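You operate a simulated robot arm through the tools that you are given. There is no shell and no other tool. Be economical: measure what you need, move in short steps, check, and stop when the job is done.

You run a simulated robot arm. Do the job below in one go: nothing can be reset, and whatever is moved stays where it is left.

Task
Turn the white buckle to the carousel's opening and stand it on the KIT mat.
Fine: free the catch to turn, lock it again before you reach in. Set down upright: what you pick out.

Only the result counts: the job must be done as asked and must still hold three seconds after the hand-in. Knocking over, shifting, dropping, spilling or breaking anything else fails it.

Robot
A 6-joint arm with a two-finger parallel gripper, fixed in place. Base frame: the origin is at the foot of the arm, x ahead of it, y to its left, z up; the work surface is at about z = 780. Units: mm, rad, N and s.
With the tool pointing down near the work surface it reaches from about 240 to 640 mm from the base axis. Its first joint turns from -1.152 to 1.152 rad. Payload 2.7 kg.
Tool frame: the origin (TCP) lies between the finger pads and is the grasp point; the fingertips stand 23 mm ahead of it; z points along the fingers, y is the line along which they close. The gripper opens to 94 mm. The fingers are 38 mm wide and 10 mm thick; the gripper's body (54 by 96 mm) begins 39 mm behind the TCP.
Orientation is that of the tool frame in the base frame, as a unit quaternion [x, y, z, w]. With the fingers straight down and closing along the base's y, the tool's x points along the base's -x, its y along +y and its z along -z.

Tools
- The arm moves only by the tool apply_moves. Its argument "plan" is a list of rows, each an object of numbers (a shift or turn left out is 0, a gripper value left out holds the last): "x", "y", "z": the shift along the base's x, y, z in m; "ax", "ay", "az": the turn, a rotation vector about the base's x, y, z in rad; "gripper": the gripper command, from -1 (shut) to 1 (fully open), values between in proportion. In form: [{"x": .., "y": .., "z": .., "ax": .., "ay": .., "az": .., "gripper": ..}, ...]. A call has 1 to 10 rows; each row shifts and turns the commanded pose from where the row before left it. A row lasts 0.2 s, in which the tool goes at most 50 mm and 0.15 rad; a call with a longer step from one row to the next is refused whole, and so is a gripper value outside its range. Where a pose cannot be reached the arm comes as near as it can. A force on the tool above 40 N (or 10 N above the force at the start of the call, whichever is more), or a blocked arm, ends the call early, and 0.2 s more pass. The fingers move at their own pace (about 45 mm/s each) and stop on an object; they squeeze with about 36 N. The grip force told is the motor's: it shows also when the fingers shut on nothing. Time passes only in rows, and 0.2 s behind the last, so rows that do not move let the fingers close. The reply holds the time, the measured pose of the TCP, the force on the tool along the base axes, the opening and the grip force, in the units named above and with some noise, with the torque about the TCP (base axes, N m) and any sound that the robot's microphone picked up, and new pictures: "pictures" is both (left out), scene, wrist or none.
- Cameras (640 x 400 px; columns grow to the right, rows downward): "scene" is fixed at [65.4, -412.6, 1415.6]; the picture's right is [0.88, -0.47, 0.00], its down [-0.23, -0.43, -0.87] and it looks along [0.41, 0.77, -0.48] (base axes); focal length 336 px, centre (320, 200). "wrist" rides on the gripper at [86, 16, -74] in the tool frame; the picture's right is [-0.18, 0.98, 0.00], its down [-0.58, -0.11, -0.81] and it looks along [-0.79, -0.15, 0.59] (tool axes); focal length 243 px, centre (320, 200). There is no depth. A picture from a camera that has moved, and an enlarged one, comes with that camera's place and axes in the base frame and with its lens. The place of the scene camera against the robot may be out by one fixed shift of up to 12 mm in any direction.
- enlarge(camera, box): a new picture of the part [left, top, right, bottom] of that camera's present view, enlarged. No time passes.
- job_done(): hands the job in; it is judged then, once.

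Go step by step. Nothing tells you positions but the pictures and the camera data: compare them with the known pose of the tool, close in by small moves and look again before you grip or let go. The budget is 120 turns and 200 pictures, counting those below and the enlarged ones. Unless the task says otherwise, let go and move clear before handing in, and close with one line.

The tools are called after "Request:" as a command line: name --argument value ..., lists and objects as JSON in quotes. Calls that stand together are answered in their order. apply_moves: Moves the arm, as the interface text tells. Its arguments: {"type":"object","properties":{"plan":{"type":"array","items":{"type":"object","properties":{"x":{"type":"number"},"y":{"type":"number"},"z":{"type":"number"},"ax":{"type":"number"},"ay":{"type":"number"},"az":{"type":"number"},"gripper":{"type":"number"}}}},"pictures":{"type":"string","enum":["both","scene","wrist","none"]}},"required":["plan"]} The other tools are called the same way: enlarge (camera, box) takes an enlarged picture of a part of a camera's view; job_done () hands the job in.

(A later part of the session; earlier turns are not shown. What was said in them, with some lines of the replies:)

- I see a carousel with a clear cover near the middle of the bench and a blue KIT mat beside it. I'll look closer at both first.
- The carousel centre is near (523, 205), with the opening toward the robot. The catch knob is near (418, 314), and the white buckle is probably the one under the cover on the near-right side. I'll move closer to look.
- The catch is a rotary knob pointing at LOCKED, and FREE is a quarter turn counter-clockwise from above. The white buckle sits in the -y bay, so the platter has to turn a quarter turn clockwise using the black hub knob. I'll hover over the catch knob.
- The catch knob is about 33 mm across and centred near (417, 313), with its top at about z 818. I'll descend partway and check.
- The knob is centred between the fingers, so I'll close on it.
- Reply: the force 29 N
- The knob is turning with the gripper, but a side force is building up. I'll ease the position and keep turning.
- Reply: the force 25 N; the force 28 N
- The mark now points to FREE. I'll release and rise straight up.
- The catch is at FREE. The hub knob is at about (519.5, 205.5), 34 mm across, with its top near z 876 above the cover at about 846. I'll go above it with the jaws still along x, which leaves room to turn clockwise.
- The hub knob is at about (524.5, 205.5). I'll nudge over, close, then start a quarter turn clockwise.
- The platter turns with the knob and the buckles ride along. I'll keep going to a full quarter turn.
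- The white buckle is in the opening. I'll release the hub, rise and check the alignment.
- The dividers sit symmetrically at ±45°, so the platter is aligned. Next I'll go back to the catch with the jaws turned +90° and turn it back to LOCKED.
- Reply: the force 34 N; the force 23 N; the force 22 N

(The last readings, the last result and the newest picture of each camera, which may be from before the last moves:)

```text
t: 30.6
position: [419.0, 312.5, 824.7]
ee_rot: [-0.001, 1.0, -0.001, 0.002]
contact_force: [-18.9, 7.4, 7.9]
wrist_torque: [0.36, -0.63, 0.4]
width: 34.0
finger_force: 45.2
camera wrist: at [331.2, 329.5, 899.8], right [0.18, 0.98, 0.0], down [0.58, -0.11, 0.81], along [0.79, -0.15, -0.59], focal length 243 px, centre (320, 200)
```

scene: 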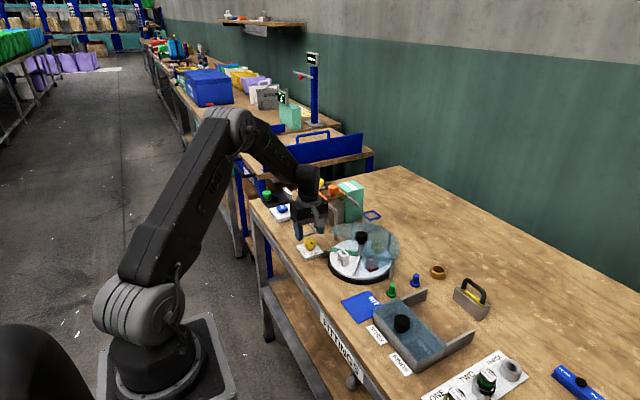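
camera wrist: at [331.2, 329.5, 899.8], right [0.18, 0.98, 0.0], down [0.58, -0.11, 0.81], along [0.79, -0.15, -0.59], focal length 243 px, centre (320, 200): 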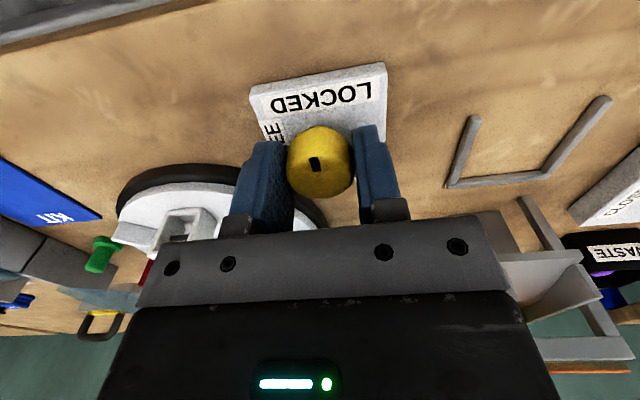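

The knob is back at LOCKED and there is torque against the stop. I'll release, rise and verify.

Request:
apply_moves --plan '[{"gripper": 0.2}, {}, {"z": 0.03}, {"z": 0.04}, {"z": 0.04}, {"x": -0.03, "y": -0.03}, {"x": -0.03, "y": -0.03}, {"y": -0.04}, {}]'

Request:
enlarge --camera "wrist" --box '[200, 0, 520, 200]'

Request:
enlarge --camera "scene" --box '[300, 210, 420, 310]'

```text
t: 32.6
position: [360.6, 211.5, 934.1]
ee_rot: [0.0, 1.0, -0.001, 0.0]
contact_force: [0.4, 0.0, 0.1]
wrist_torque: [0.02, 0.0, 0.03]
width: 56.4
finger_force: 0.1
camera wrist: at [273.2, 228.1, 1009.4], right [0.18, 0.98, 0.0], down [0.58, -0.11, 0.81], along [0.79, -0.15, -0.59], focal length 243 px, centre (320, 200)
```

scene: 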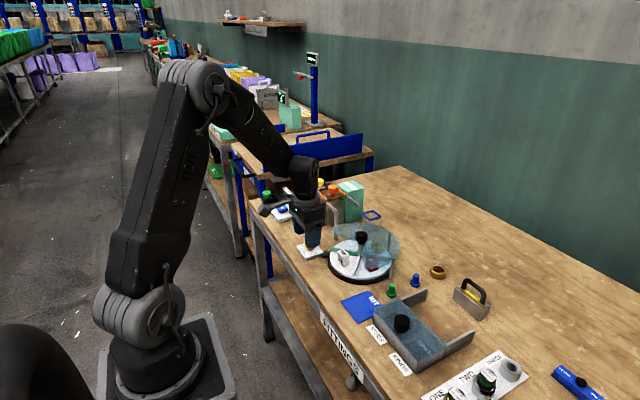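
wrist: 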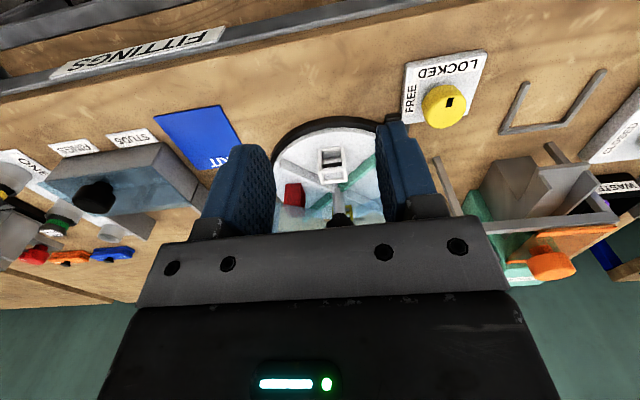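

```text
2.00 times, centred on (360, 100) of wrist
camera zoom: at [273.2, 228.1, 1009.4], right [0.18, 0.98, 0.0], down [0.58, -0.11, 0.81], along [0.79, -0.15, -0.59], focal length 485 px, centre (240, 400)
```

zoom: 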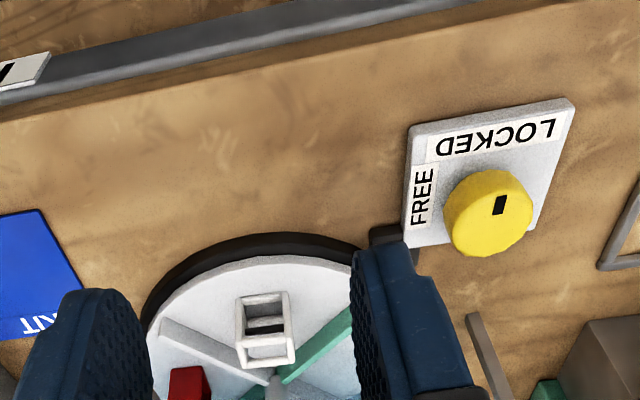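

```text
4.00 times, centred on (360, 260) of scene
camera zoom: at [65.4, -412.6, 1415.6], right [0.88, -0.47, 0.0], down [-0.23, -0.43, -0.87], along [0.41, 0.77, -0.48], focal length 1346 px, centre (160, -40)
```

zoom: 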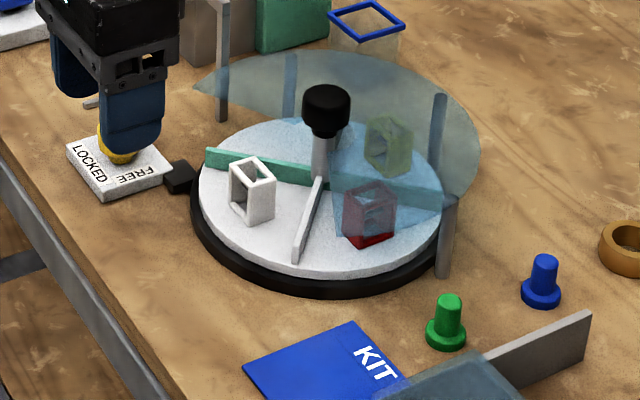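

Request:
enlarge --camera "wrist" --box '[290, 130, 370, 190]'

Request:
enlarge --camera "scene" --box '[325, 240, 365, 270]'

```text
6.67 times, centred on (330, 160) of wrist
camera zoom: at [273.2, 228.1, 1009.4], right [0.18, 0.98, 0.0], down [0.58, -0.11, 0.81], along [0.79, -0.15, -0.59], focal length 1618 px, centre (253, 467)
```

zoom: 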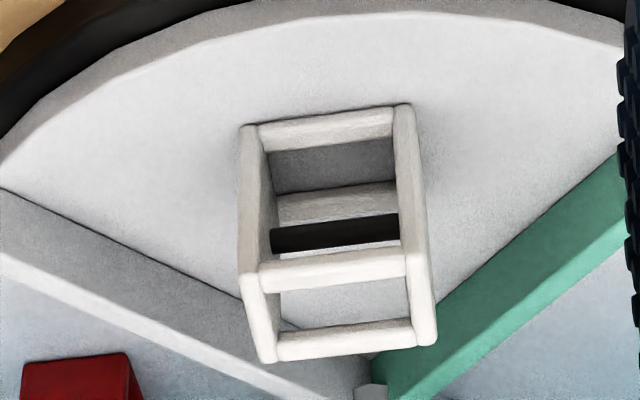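

```text
13.33 times, centred on (345, 255) of scene
camera zoom: at [65.4, -412.6, 1415.6], right [0.88, -0.47, 0.0], down [-0.23, -0.43, -0.87], along [0.41, 0.77, -0.48], focal length 4487 px, centre (-13, -533)
```

zoom: 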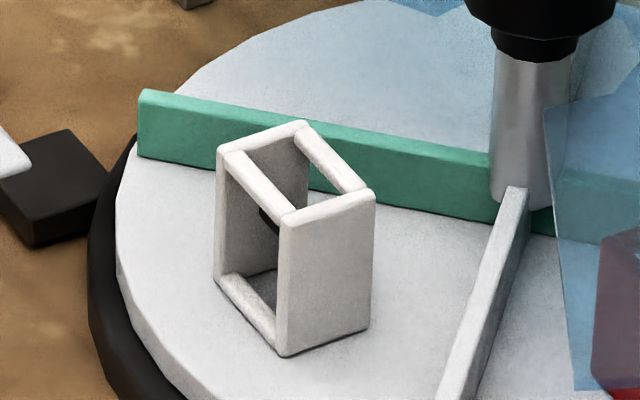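

The catch is LOCKED with the same look as at the start. The white buckle stands in the opening at about (467, 206), roughly 20×27×35 mm, with solid plates on its ±y sides, so I'll grip along y. First I'll hover above it with the jaws narrowed.

Request:
apply_moves --plan '[{"x": 0.033, "y": -0.0018, "gripper": 0.0}, {"x": 0.033, "y": -0.0018}, {"x": 0.033, "y": -0.0019, "z": -0.01}, {"z": -0.03}, {}]'

Request:
enlarge --camera "wrist" --box '[220, 20, 420, 180]'

Request:
enlarge --camera "scene" --box '[310, 200, 410, 280]'

```text
t: 33.8
position: [458.5, 206.1, 894.3]
ee_rot: [0.001, 1.0, 0.0, 0.0]
contact_force: [-0.1, -0.7, 0.0]
wrist_torque: [0.02, -0.02, -0.03]
width: 46.9
finger_force: 0.0
camera wrist: at [371.5, 223.6, 968.9], right [0.18, 0.98, 0.0], down [0.58, -0.11, 0.81], along [0.79, -0.15, -0.59], focal length 243 px, centre (320, 200)
```

scene: 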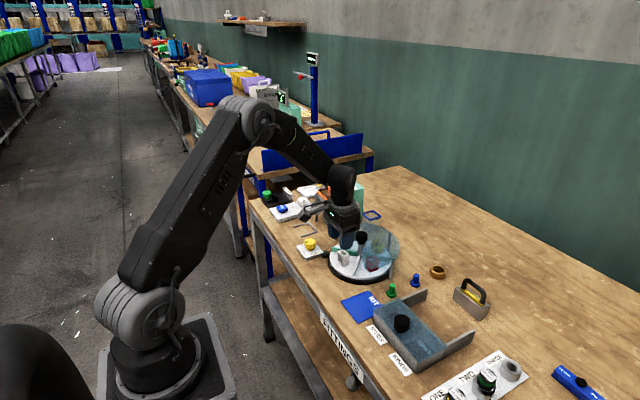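
wrist: 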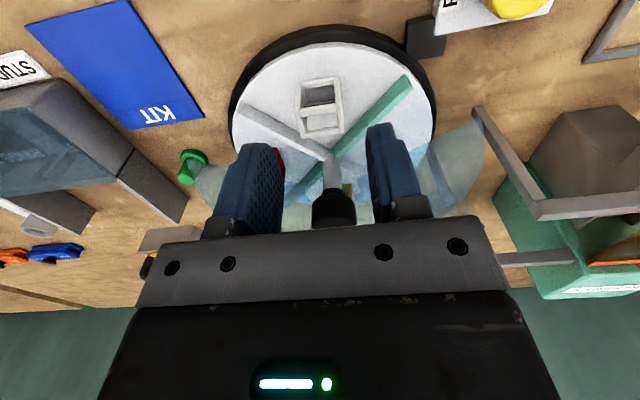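

```text
2.50 times, centred on (320, 100) of wrist
camera zoom: at [371.5, 223.6, 968.9], right [0.18, 0.98, 0.0], down [0.58, -0.11, 0.81], along [0.79, -0.15, -0.59], focal length 606 px, centre (320, 450)
```

zoom: 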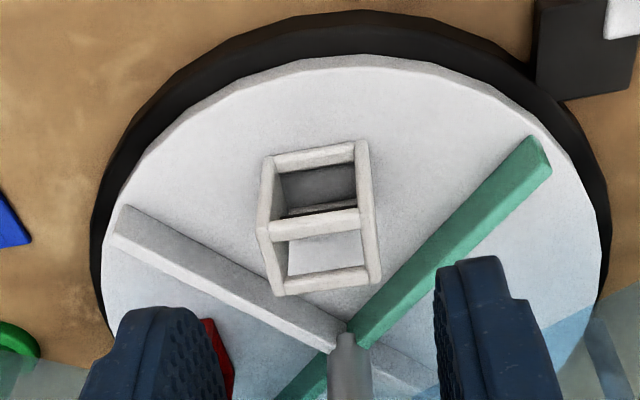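

```text
5.00 times, centred on (360, 240) of scene
camera zoom: at [65.4, -412.6, 1415.6], right [0.88, -0.47, 0.0], down [-0.23, -0.43, -0.87], along [0.41, 0.77, -0.48], focal length 1682 px, centre (120, 0)
```

zoom: 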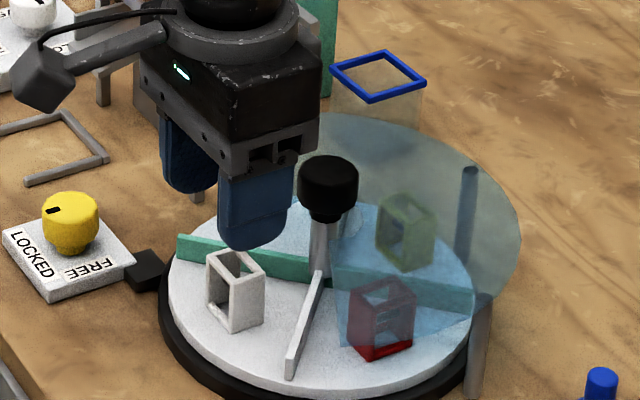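

Request:
apply_moves --plan '[{"x": 0.002, "z": -0.015}, {"z": -0.015}, {"z": -0.013}, {}]'

Request:
enlarge --camera "wrist" --box '[220, 60, 420, 220]'

Request:
enlarge --camera "scene" --box '[310, 200, 410, 280]'

```text
t: 34.8
position: [458.9, 207.9, 851.1]
ee_rot: [0.0, 1.0, 0.0, 0.0]
contact_force: [0.3, 0.5, 0.4]
wrist_torque: [-0.02, 0.0, -0.02]
width: 47.1
finger_force: 0.1
camera wrist: at [372.4, 224.0, 926.6], right [0.18, 0.98, 0.0], down [0.58, -0.11, 0.81], along [0.79, -0.15, -0.59], focal length 243 px, centre (320, 200)
```

scene: 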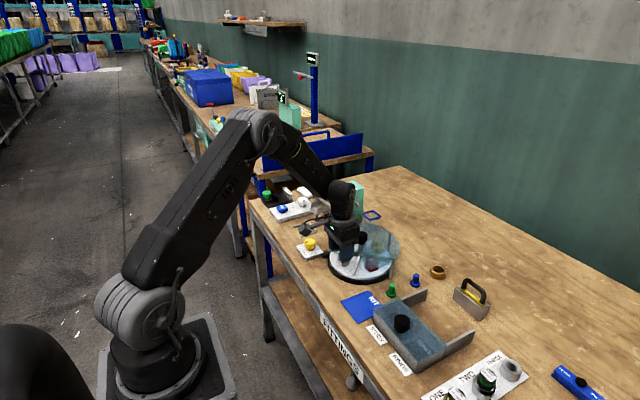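
wrist: 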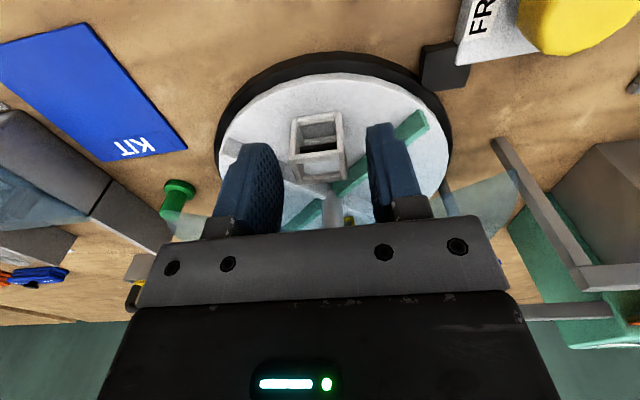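

```text
2.50 times, centred on (320, 140) of wrist
camera zoom: at [372.4, 224.0, 926.6], right [0.18, 0.98, 0.0], down [0.58, -0.11, 0.81], along [0.79, -0.15, -0.59], focal length 606 px, centre (320, 350)
```

zoom: 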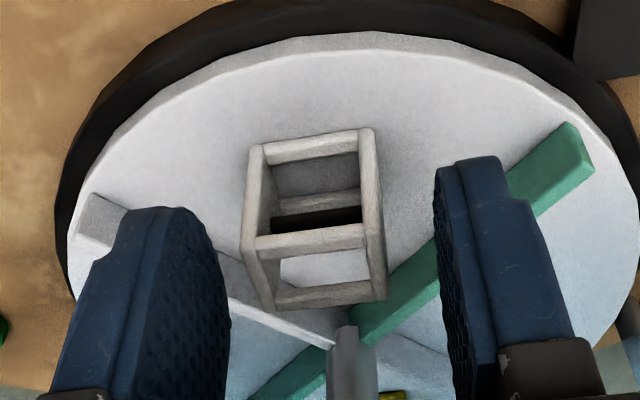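

```text
5.00 times, centred on (360, 240) of scene
camera zoom: at [65.4, -412.6, 1415.6], right [0.88, -0.47, 0.0], down [-0.23, -0.43, -0.87], along [0.41, 0.77, -0.48], focal length 1682 px, centre (120, 0)
```

zoom: 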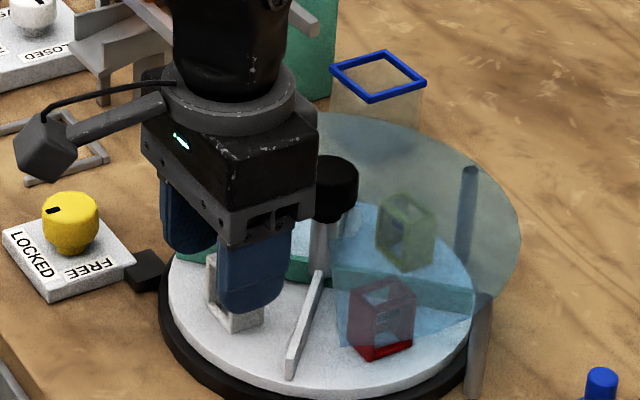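

Request:
apply_moves --plan '[{"y": -0.001, "z": -0.012}, {"z": -0.011}, {}]'

Request:
enlarge --camera "wrist" --box '[220, 80, 420, 240]'

```text
t: 35.6
position: [457.6, 206.3, 828.1]
ee_rot: [-0.001, 1.0, 0.0, 0.0]
contact_force: [-1.1, -0.2, 0.6]
wrist_torque: [-0.02, 0.01, -0.02]
width: 46.8
finger_force: 0.0
camera wrist: at [371.9, 223.2, 903.6], right [0.18, 0.98, 0.0], down [0.58, -0.11, 0.81], along [0.79, -0.15, -0.59], focal length 243 px, centre (320, 200)
```

scene: 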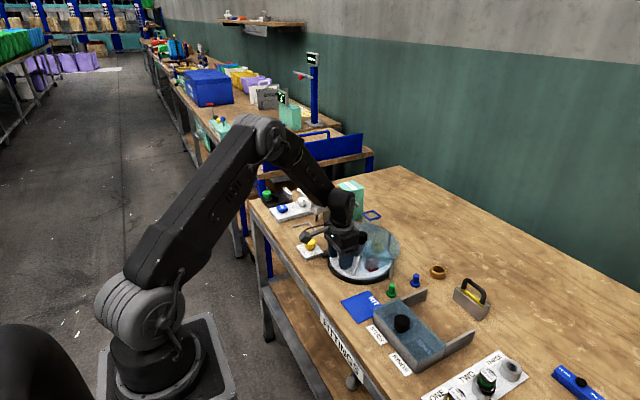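
wrist: 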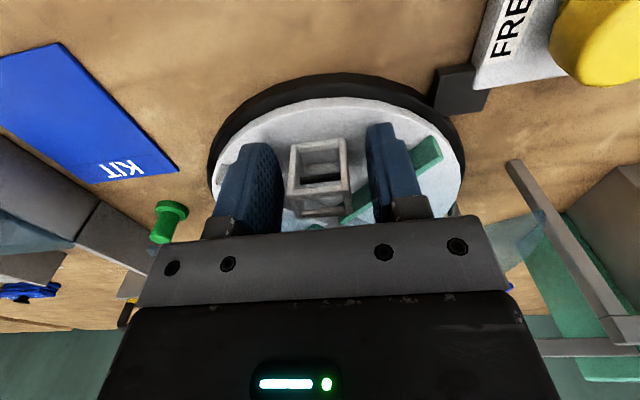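

```text
2.50 times, centred on (320, 160) of wrist
camera zoom: at [371.9, 223.2, 903.6], right [0.18, 0.98, 0.0], down [0.58, -0.11, 0.81], along [0.79, -0.15, -0.59], focal length 606 px, centre (320, 300)
```

zoom: 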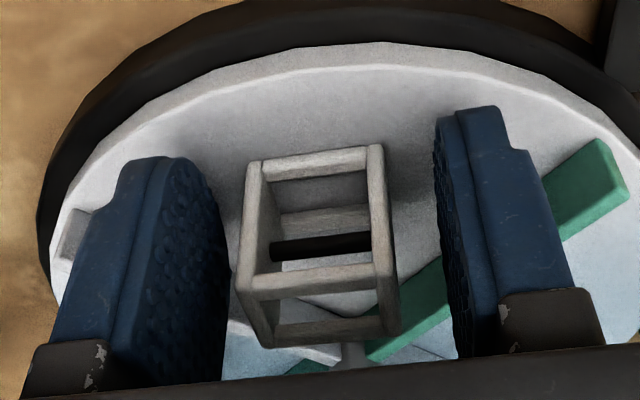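

Request:
apply_moves --plan '[{"gripper": -1}, {}, {}, {}]' --pictures "wrist"

```text
t: 36.6
position: [459.0, 206.2, 828.1]
ee_rot: [0.0, 1.0, 0.0, 0.0]
contact_force: [0.0, -0.3, -0.5]
wrist_torque: [0.01, -0.01, 0.01]
width: 28.3
finger_force: 35.9
camera wrist: at [371.8, 223.2, 903.8], right [0.18, 0.98, 0.0], down [0.58, -0.11, 0.81], along [0.79, -0.15, -0.59], focal length 243 px, centre (320, 200)
```

wrist: 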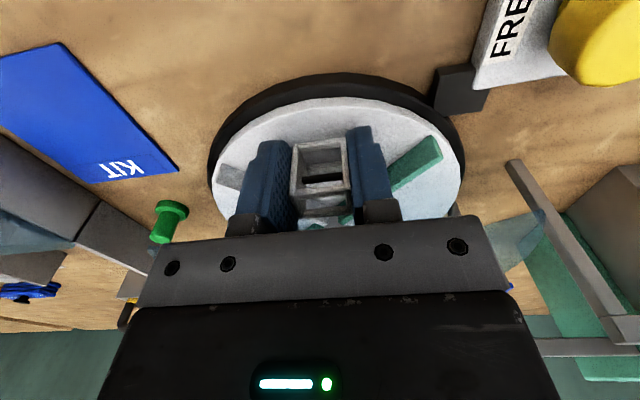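

Gripped at 28 mm. I'll lift straight up.

Request:
apply_moves --plan '[{"z": 0.01}, {"z": 0.025}, {"z": 0.03}, {"z": 0.03}, {}]'

```text
t: 37.8
position: [459.3, 208.4, 923.9]
ee_rot: [-0.001, 1.0, 0.0, 0.0]
contact_force: [0.8, 0.0, 0.3]
wrist_torque: [0.0, -0.02, 0.0]
width: 28.8
finger_force: 36.3
camera wrist: at [372.6, 224.0, 998.5], right [0.18, 0.98, 0.0], down [0.58, -0.11, 0.81], along [0.79, -0.15, -0.59], focal length 243 px, centre (320, 200)
```

scene: 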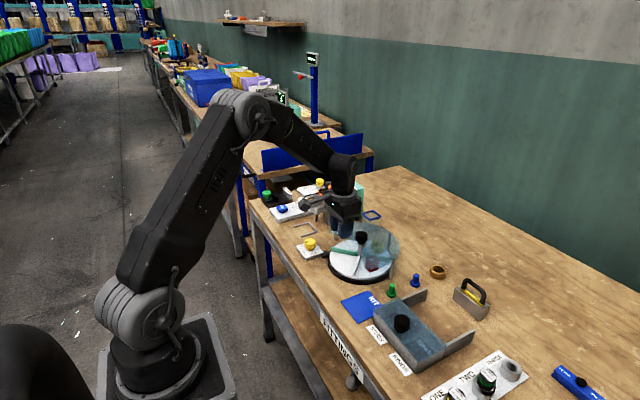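
wrist: 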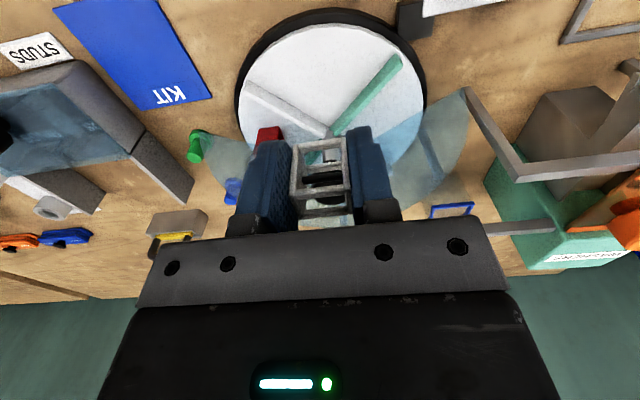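

Request:
apply_moves --plan '[{"x": -0.007, "y": -0.037}, {"x": -0.007, "y": -0.037}, {"x": -0.007, "y": -0.037}, {"x": -0.008, "y": -0.036}, {"z": -0.03}, {}]'

Request:
enlarge --camera "scene" --box '[300, 220, 440, 340]'

```text
t: 39.2
position: [432.5, 57.3, 895.3]
ee_rot: [0.001, 1.0, 0.0, 0.0]
contact_force: [-0.3, 0.0, -0.5]
wrist_torque: [0.02, -0.01, -0.02]
width: 29.0
finger_force: 35.9
camera wrist: at [346.0, 73.6, 969.2], right [0.18, 0.98, 0.0], down [0.58, -0.11, 0.81], along [0.79, -0.15, -0.59], focal length 243 px, centre (320, 200)
```

scene: 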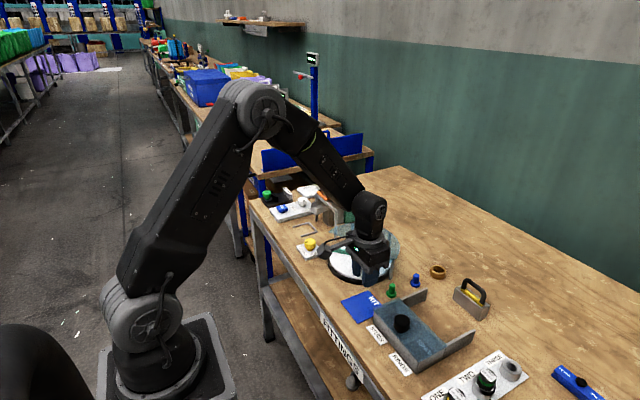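
wrist: 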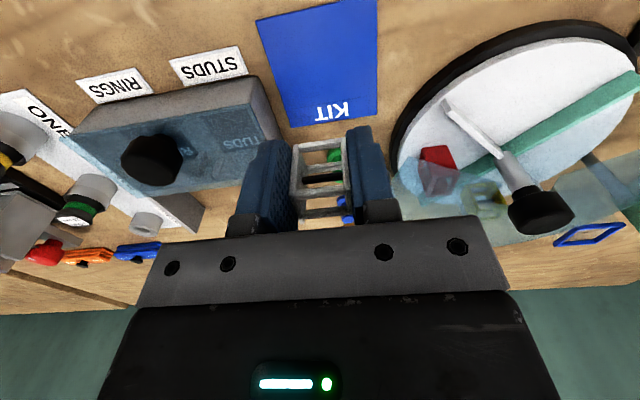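

```text
3.33 times, centred on (370, 280) of scene
camera zoom: at [65.4, -412.6, 1415.6], right [0.88, -0.47, 0.0], down [-0.23, -0.43, -0.87], along [0.41, 0.77, -0.48], focal length 1122 px, centre (153, -67)
```

zoom: 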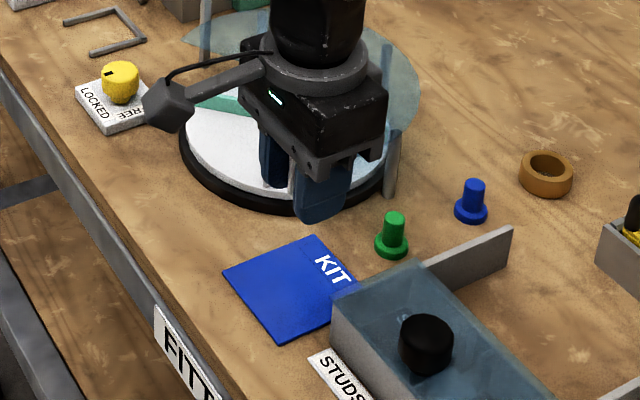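

The mat spans x 395–479 and y 21–101. I'll centre the buckle over it and lower.

Request:
apply_moves --plan '[{"x": -0.003, "y": 0.005, "z": -0.02}, {"z": -0.025}, {"z": -0.02}, {"z": -0.01}, {}]'

Request:
enlarge --camera "scene" --box '[330, 260, 410, 330]'

```text
t: 40.4
position: [427.5, 64.1, 818.0]
ee_rot: [0.0, 1.0, 0.0, 0.0]
contact_force: [-0.1, 0.5, -0.4]
wrist_torque: [-0.03, 0.02, 0.0]
width: 28.6
finger_force: 36.2
camera wrist: at [341.2, 79.9, 893.5], right [0.18, 0.98, 0.0], down [0.58, -0.11, 0.81], along [0.79, -0.15, -0.59], focal length 243 px, centre (320, 200)
```

scene: 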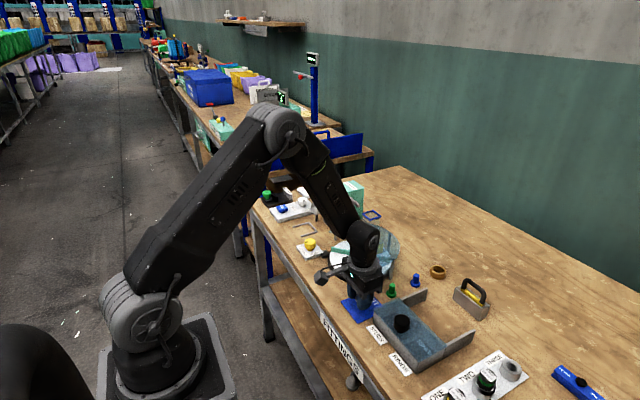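
wrist: 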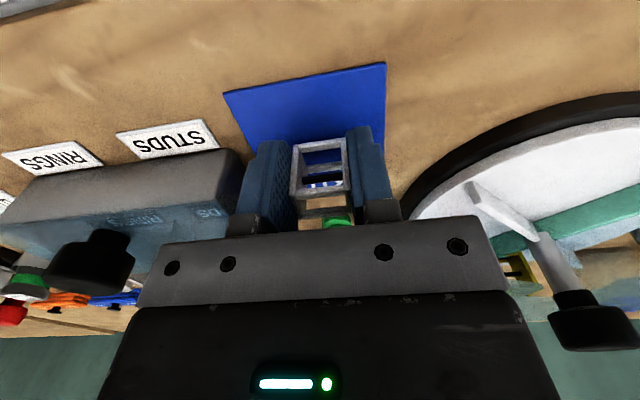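

```text
5.71 times, centred on (370, 295) of scene
camera zoom: at [65.4, -412.6, 1415.6], right [0.88, -0.47, 0.0], down [-0.23, -0.43, -0.87], along [0.41, 0.77, -0.48], focal length 1923 px, centre (34, -343)
```

zoom: 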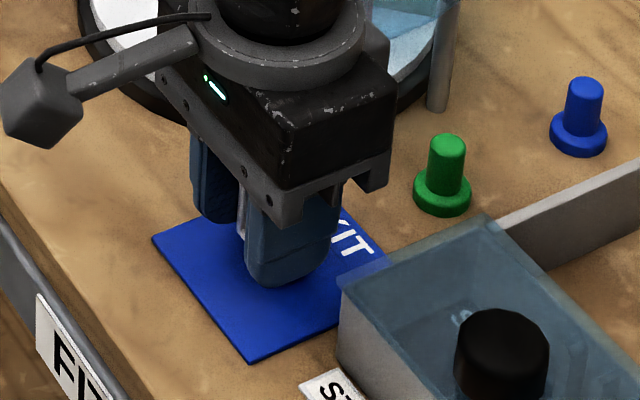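

The buckle is over the mat. I'll lower in small steps until it touches.

Request:
apply_moves --plan '[{"z": -0.002}, {"z": -0.002}, {"z": -0.002}, {}]' --pictures "none"

```text
t: 41.4
position: [428.3, 65.2, 812.8]
ee_rot: [0.001, 1.0, 0.0, 0.0]
contact_force: [0.3, 0.1, -0.3]
wrist_torque: [0.03, -0.03, 0.01]
width: 28.6
finger_force: 36.1
```

Request:
apply_moves --plan '[{"z": -0.001}, {"z": -0.001}, {}]' --pictures "none"

Request:
apply_moves --plan '[{"z": -0.001}, {}]' --pictures "none"

Request:
apply_moves --plan '[{"z": -0.001}, {}]' --pictures "wrist"

```text
t: 42.2
position: [426.7, 63.9, 811.5]
ee_rot: [0.0, 1.0, -0.001, 0.001]
contact_force: [-2.3, -2.3, 11.2]
wrist_torque: [-0.02, -0.02, -0.05]
width: 28.7
finger_force: 36.0
```

```text
t: 42.8
position: [428.2, 64.7, 810.5]
ee_rot: [0.0, 1.0, 0.0, 0.001]
contact_force: [-6.2, -1.9, 32.6]
wrist_torque: [-0.04, -0.08, 0.0]
width: 28.8
finger_force: 35.5
```

```text
t: 43.4
position: [428.3, 64.8, 811.1]
ee_rot: [0.0, 1.0, -0.001, 0.003]
contact_force: [0.4, -3.4, 33.7]
wrist_torque: [-0.07, -0.21, 0.0]
width: 28.6
finger_force: 35.9
camera wrist: at [341.4, 81.2, 885.1], right [0.18, 0.98, 0.0], down [0.58, -0.11, 0.81], along [0.8, -0.15, -0.59], focal length 243 px, centre (320, 200)
```

wrist: 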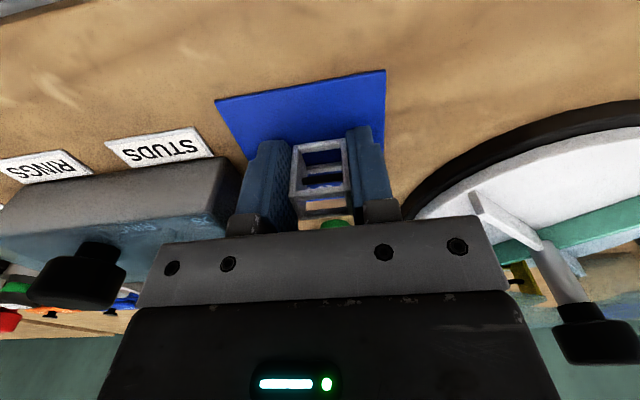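

Contact with the mat is firm. I'll relieve the pressure by 2 mm, open a little, then rise.

Request:
apply_moves --plan '[{"z": 0.0018}, {}, {"gripper": -0.1}, {}, {}, {"z": 0.01}, {"z": 0.03}, {"z": 0.04}, {"z": 0.04}, {}]'

Request:
enlarge --camera "scene" --box '[330, 250, 410, 330]'

Request:
enlarge --camera "scene" --box '[290, 210, 410, 290]'

```text
t: 45.6
position: [427.2, 63.0, 928.5]
ee_rot: [-0.001, 1.0, -0.001, 0.0]
contact_force: [-0.5, -0.4, -0.9]
wrist_torque: [0.0, -0.01, 0.03]
width: 42.4
finger_force: 0.1
camera wrist: at [339.8, 79.9, 1004.8], right [0.18, 0.98, 0.0], down [0.58, -0.11, 0.81], along [0.79, -0.15, -0.59], focal length 243 px, centre (320, 200)
```

scene: 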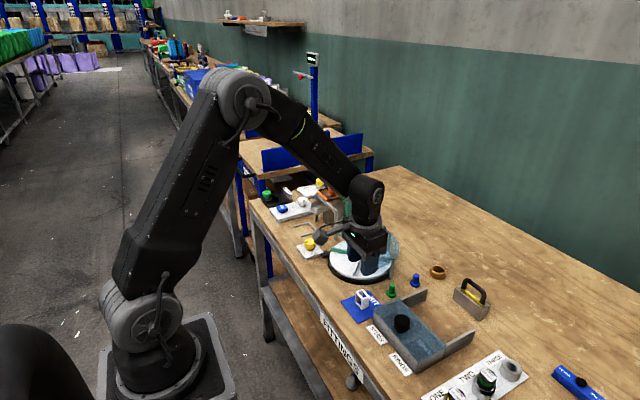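
wrist: 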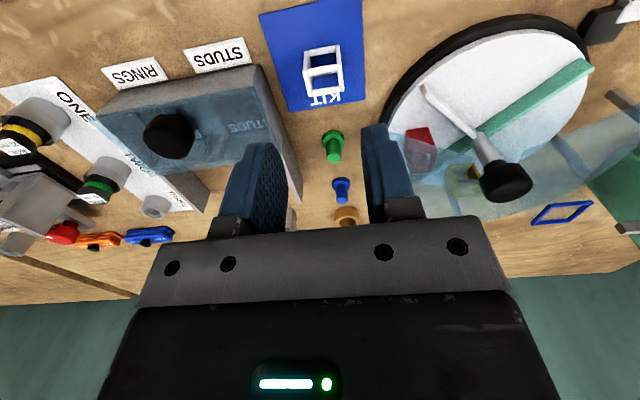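

```text
5.00 times, centred on (370, 290) of scene
camera zoom: at [65.4, -412.6, 1415.6], right [0.88, -0.47, 0.0], down [-0.23, -0.43, -0.87], along [0.41, 0.77, -0.48], focal length 1682 px, centre (70, -250)
```

zoom: 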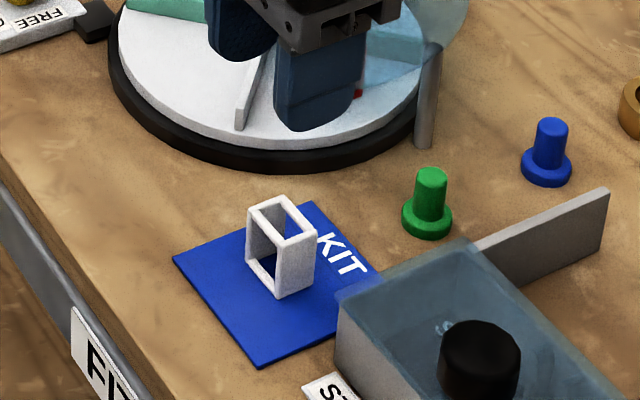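

```text
5.00 times, centred on (350, 250) of scene
camera zoom: at [65.4, -412.6, 1415.6], right [0.88, -0.47, 0.0], down [-0.23, -0.43, -0.87], along [0.41, 0.77, -0.48], focal length 1682 px, centre (170, -50)
```

zoom: 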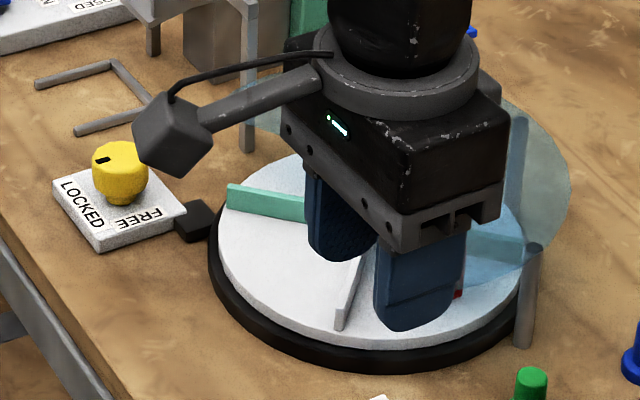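

The white buckle stands upright within the KIT mat. The catch reads LOCKED, the other buckles are still in their bays, and the arm is clear, so I'll hand in.

Request:
job_done

```text
The job is handed in.
```

The white buckle was turned to the carousel's opening, the catch was locked again before I reached in, and the buckle now stands upright on the KIT mat with the arm clear.
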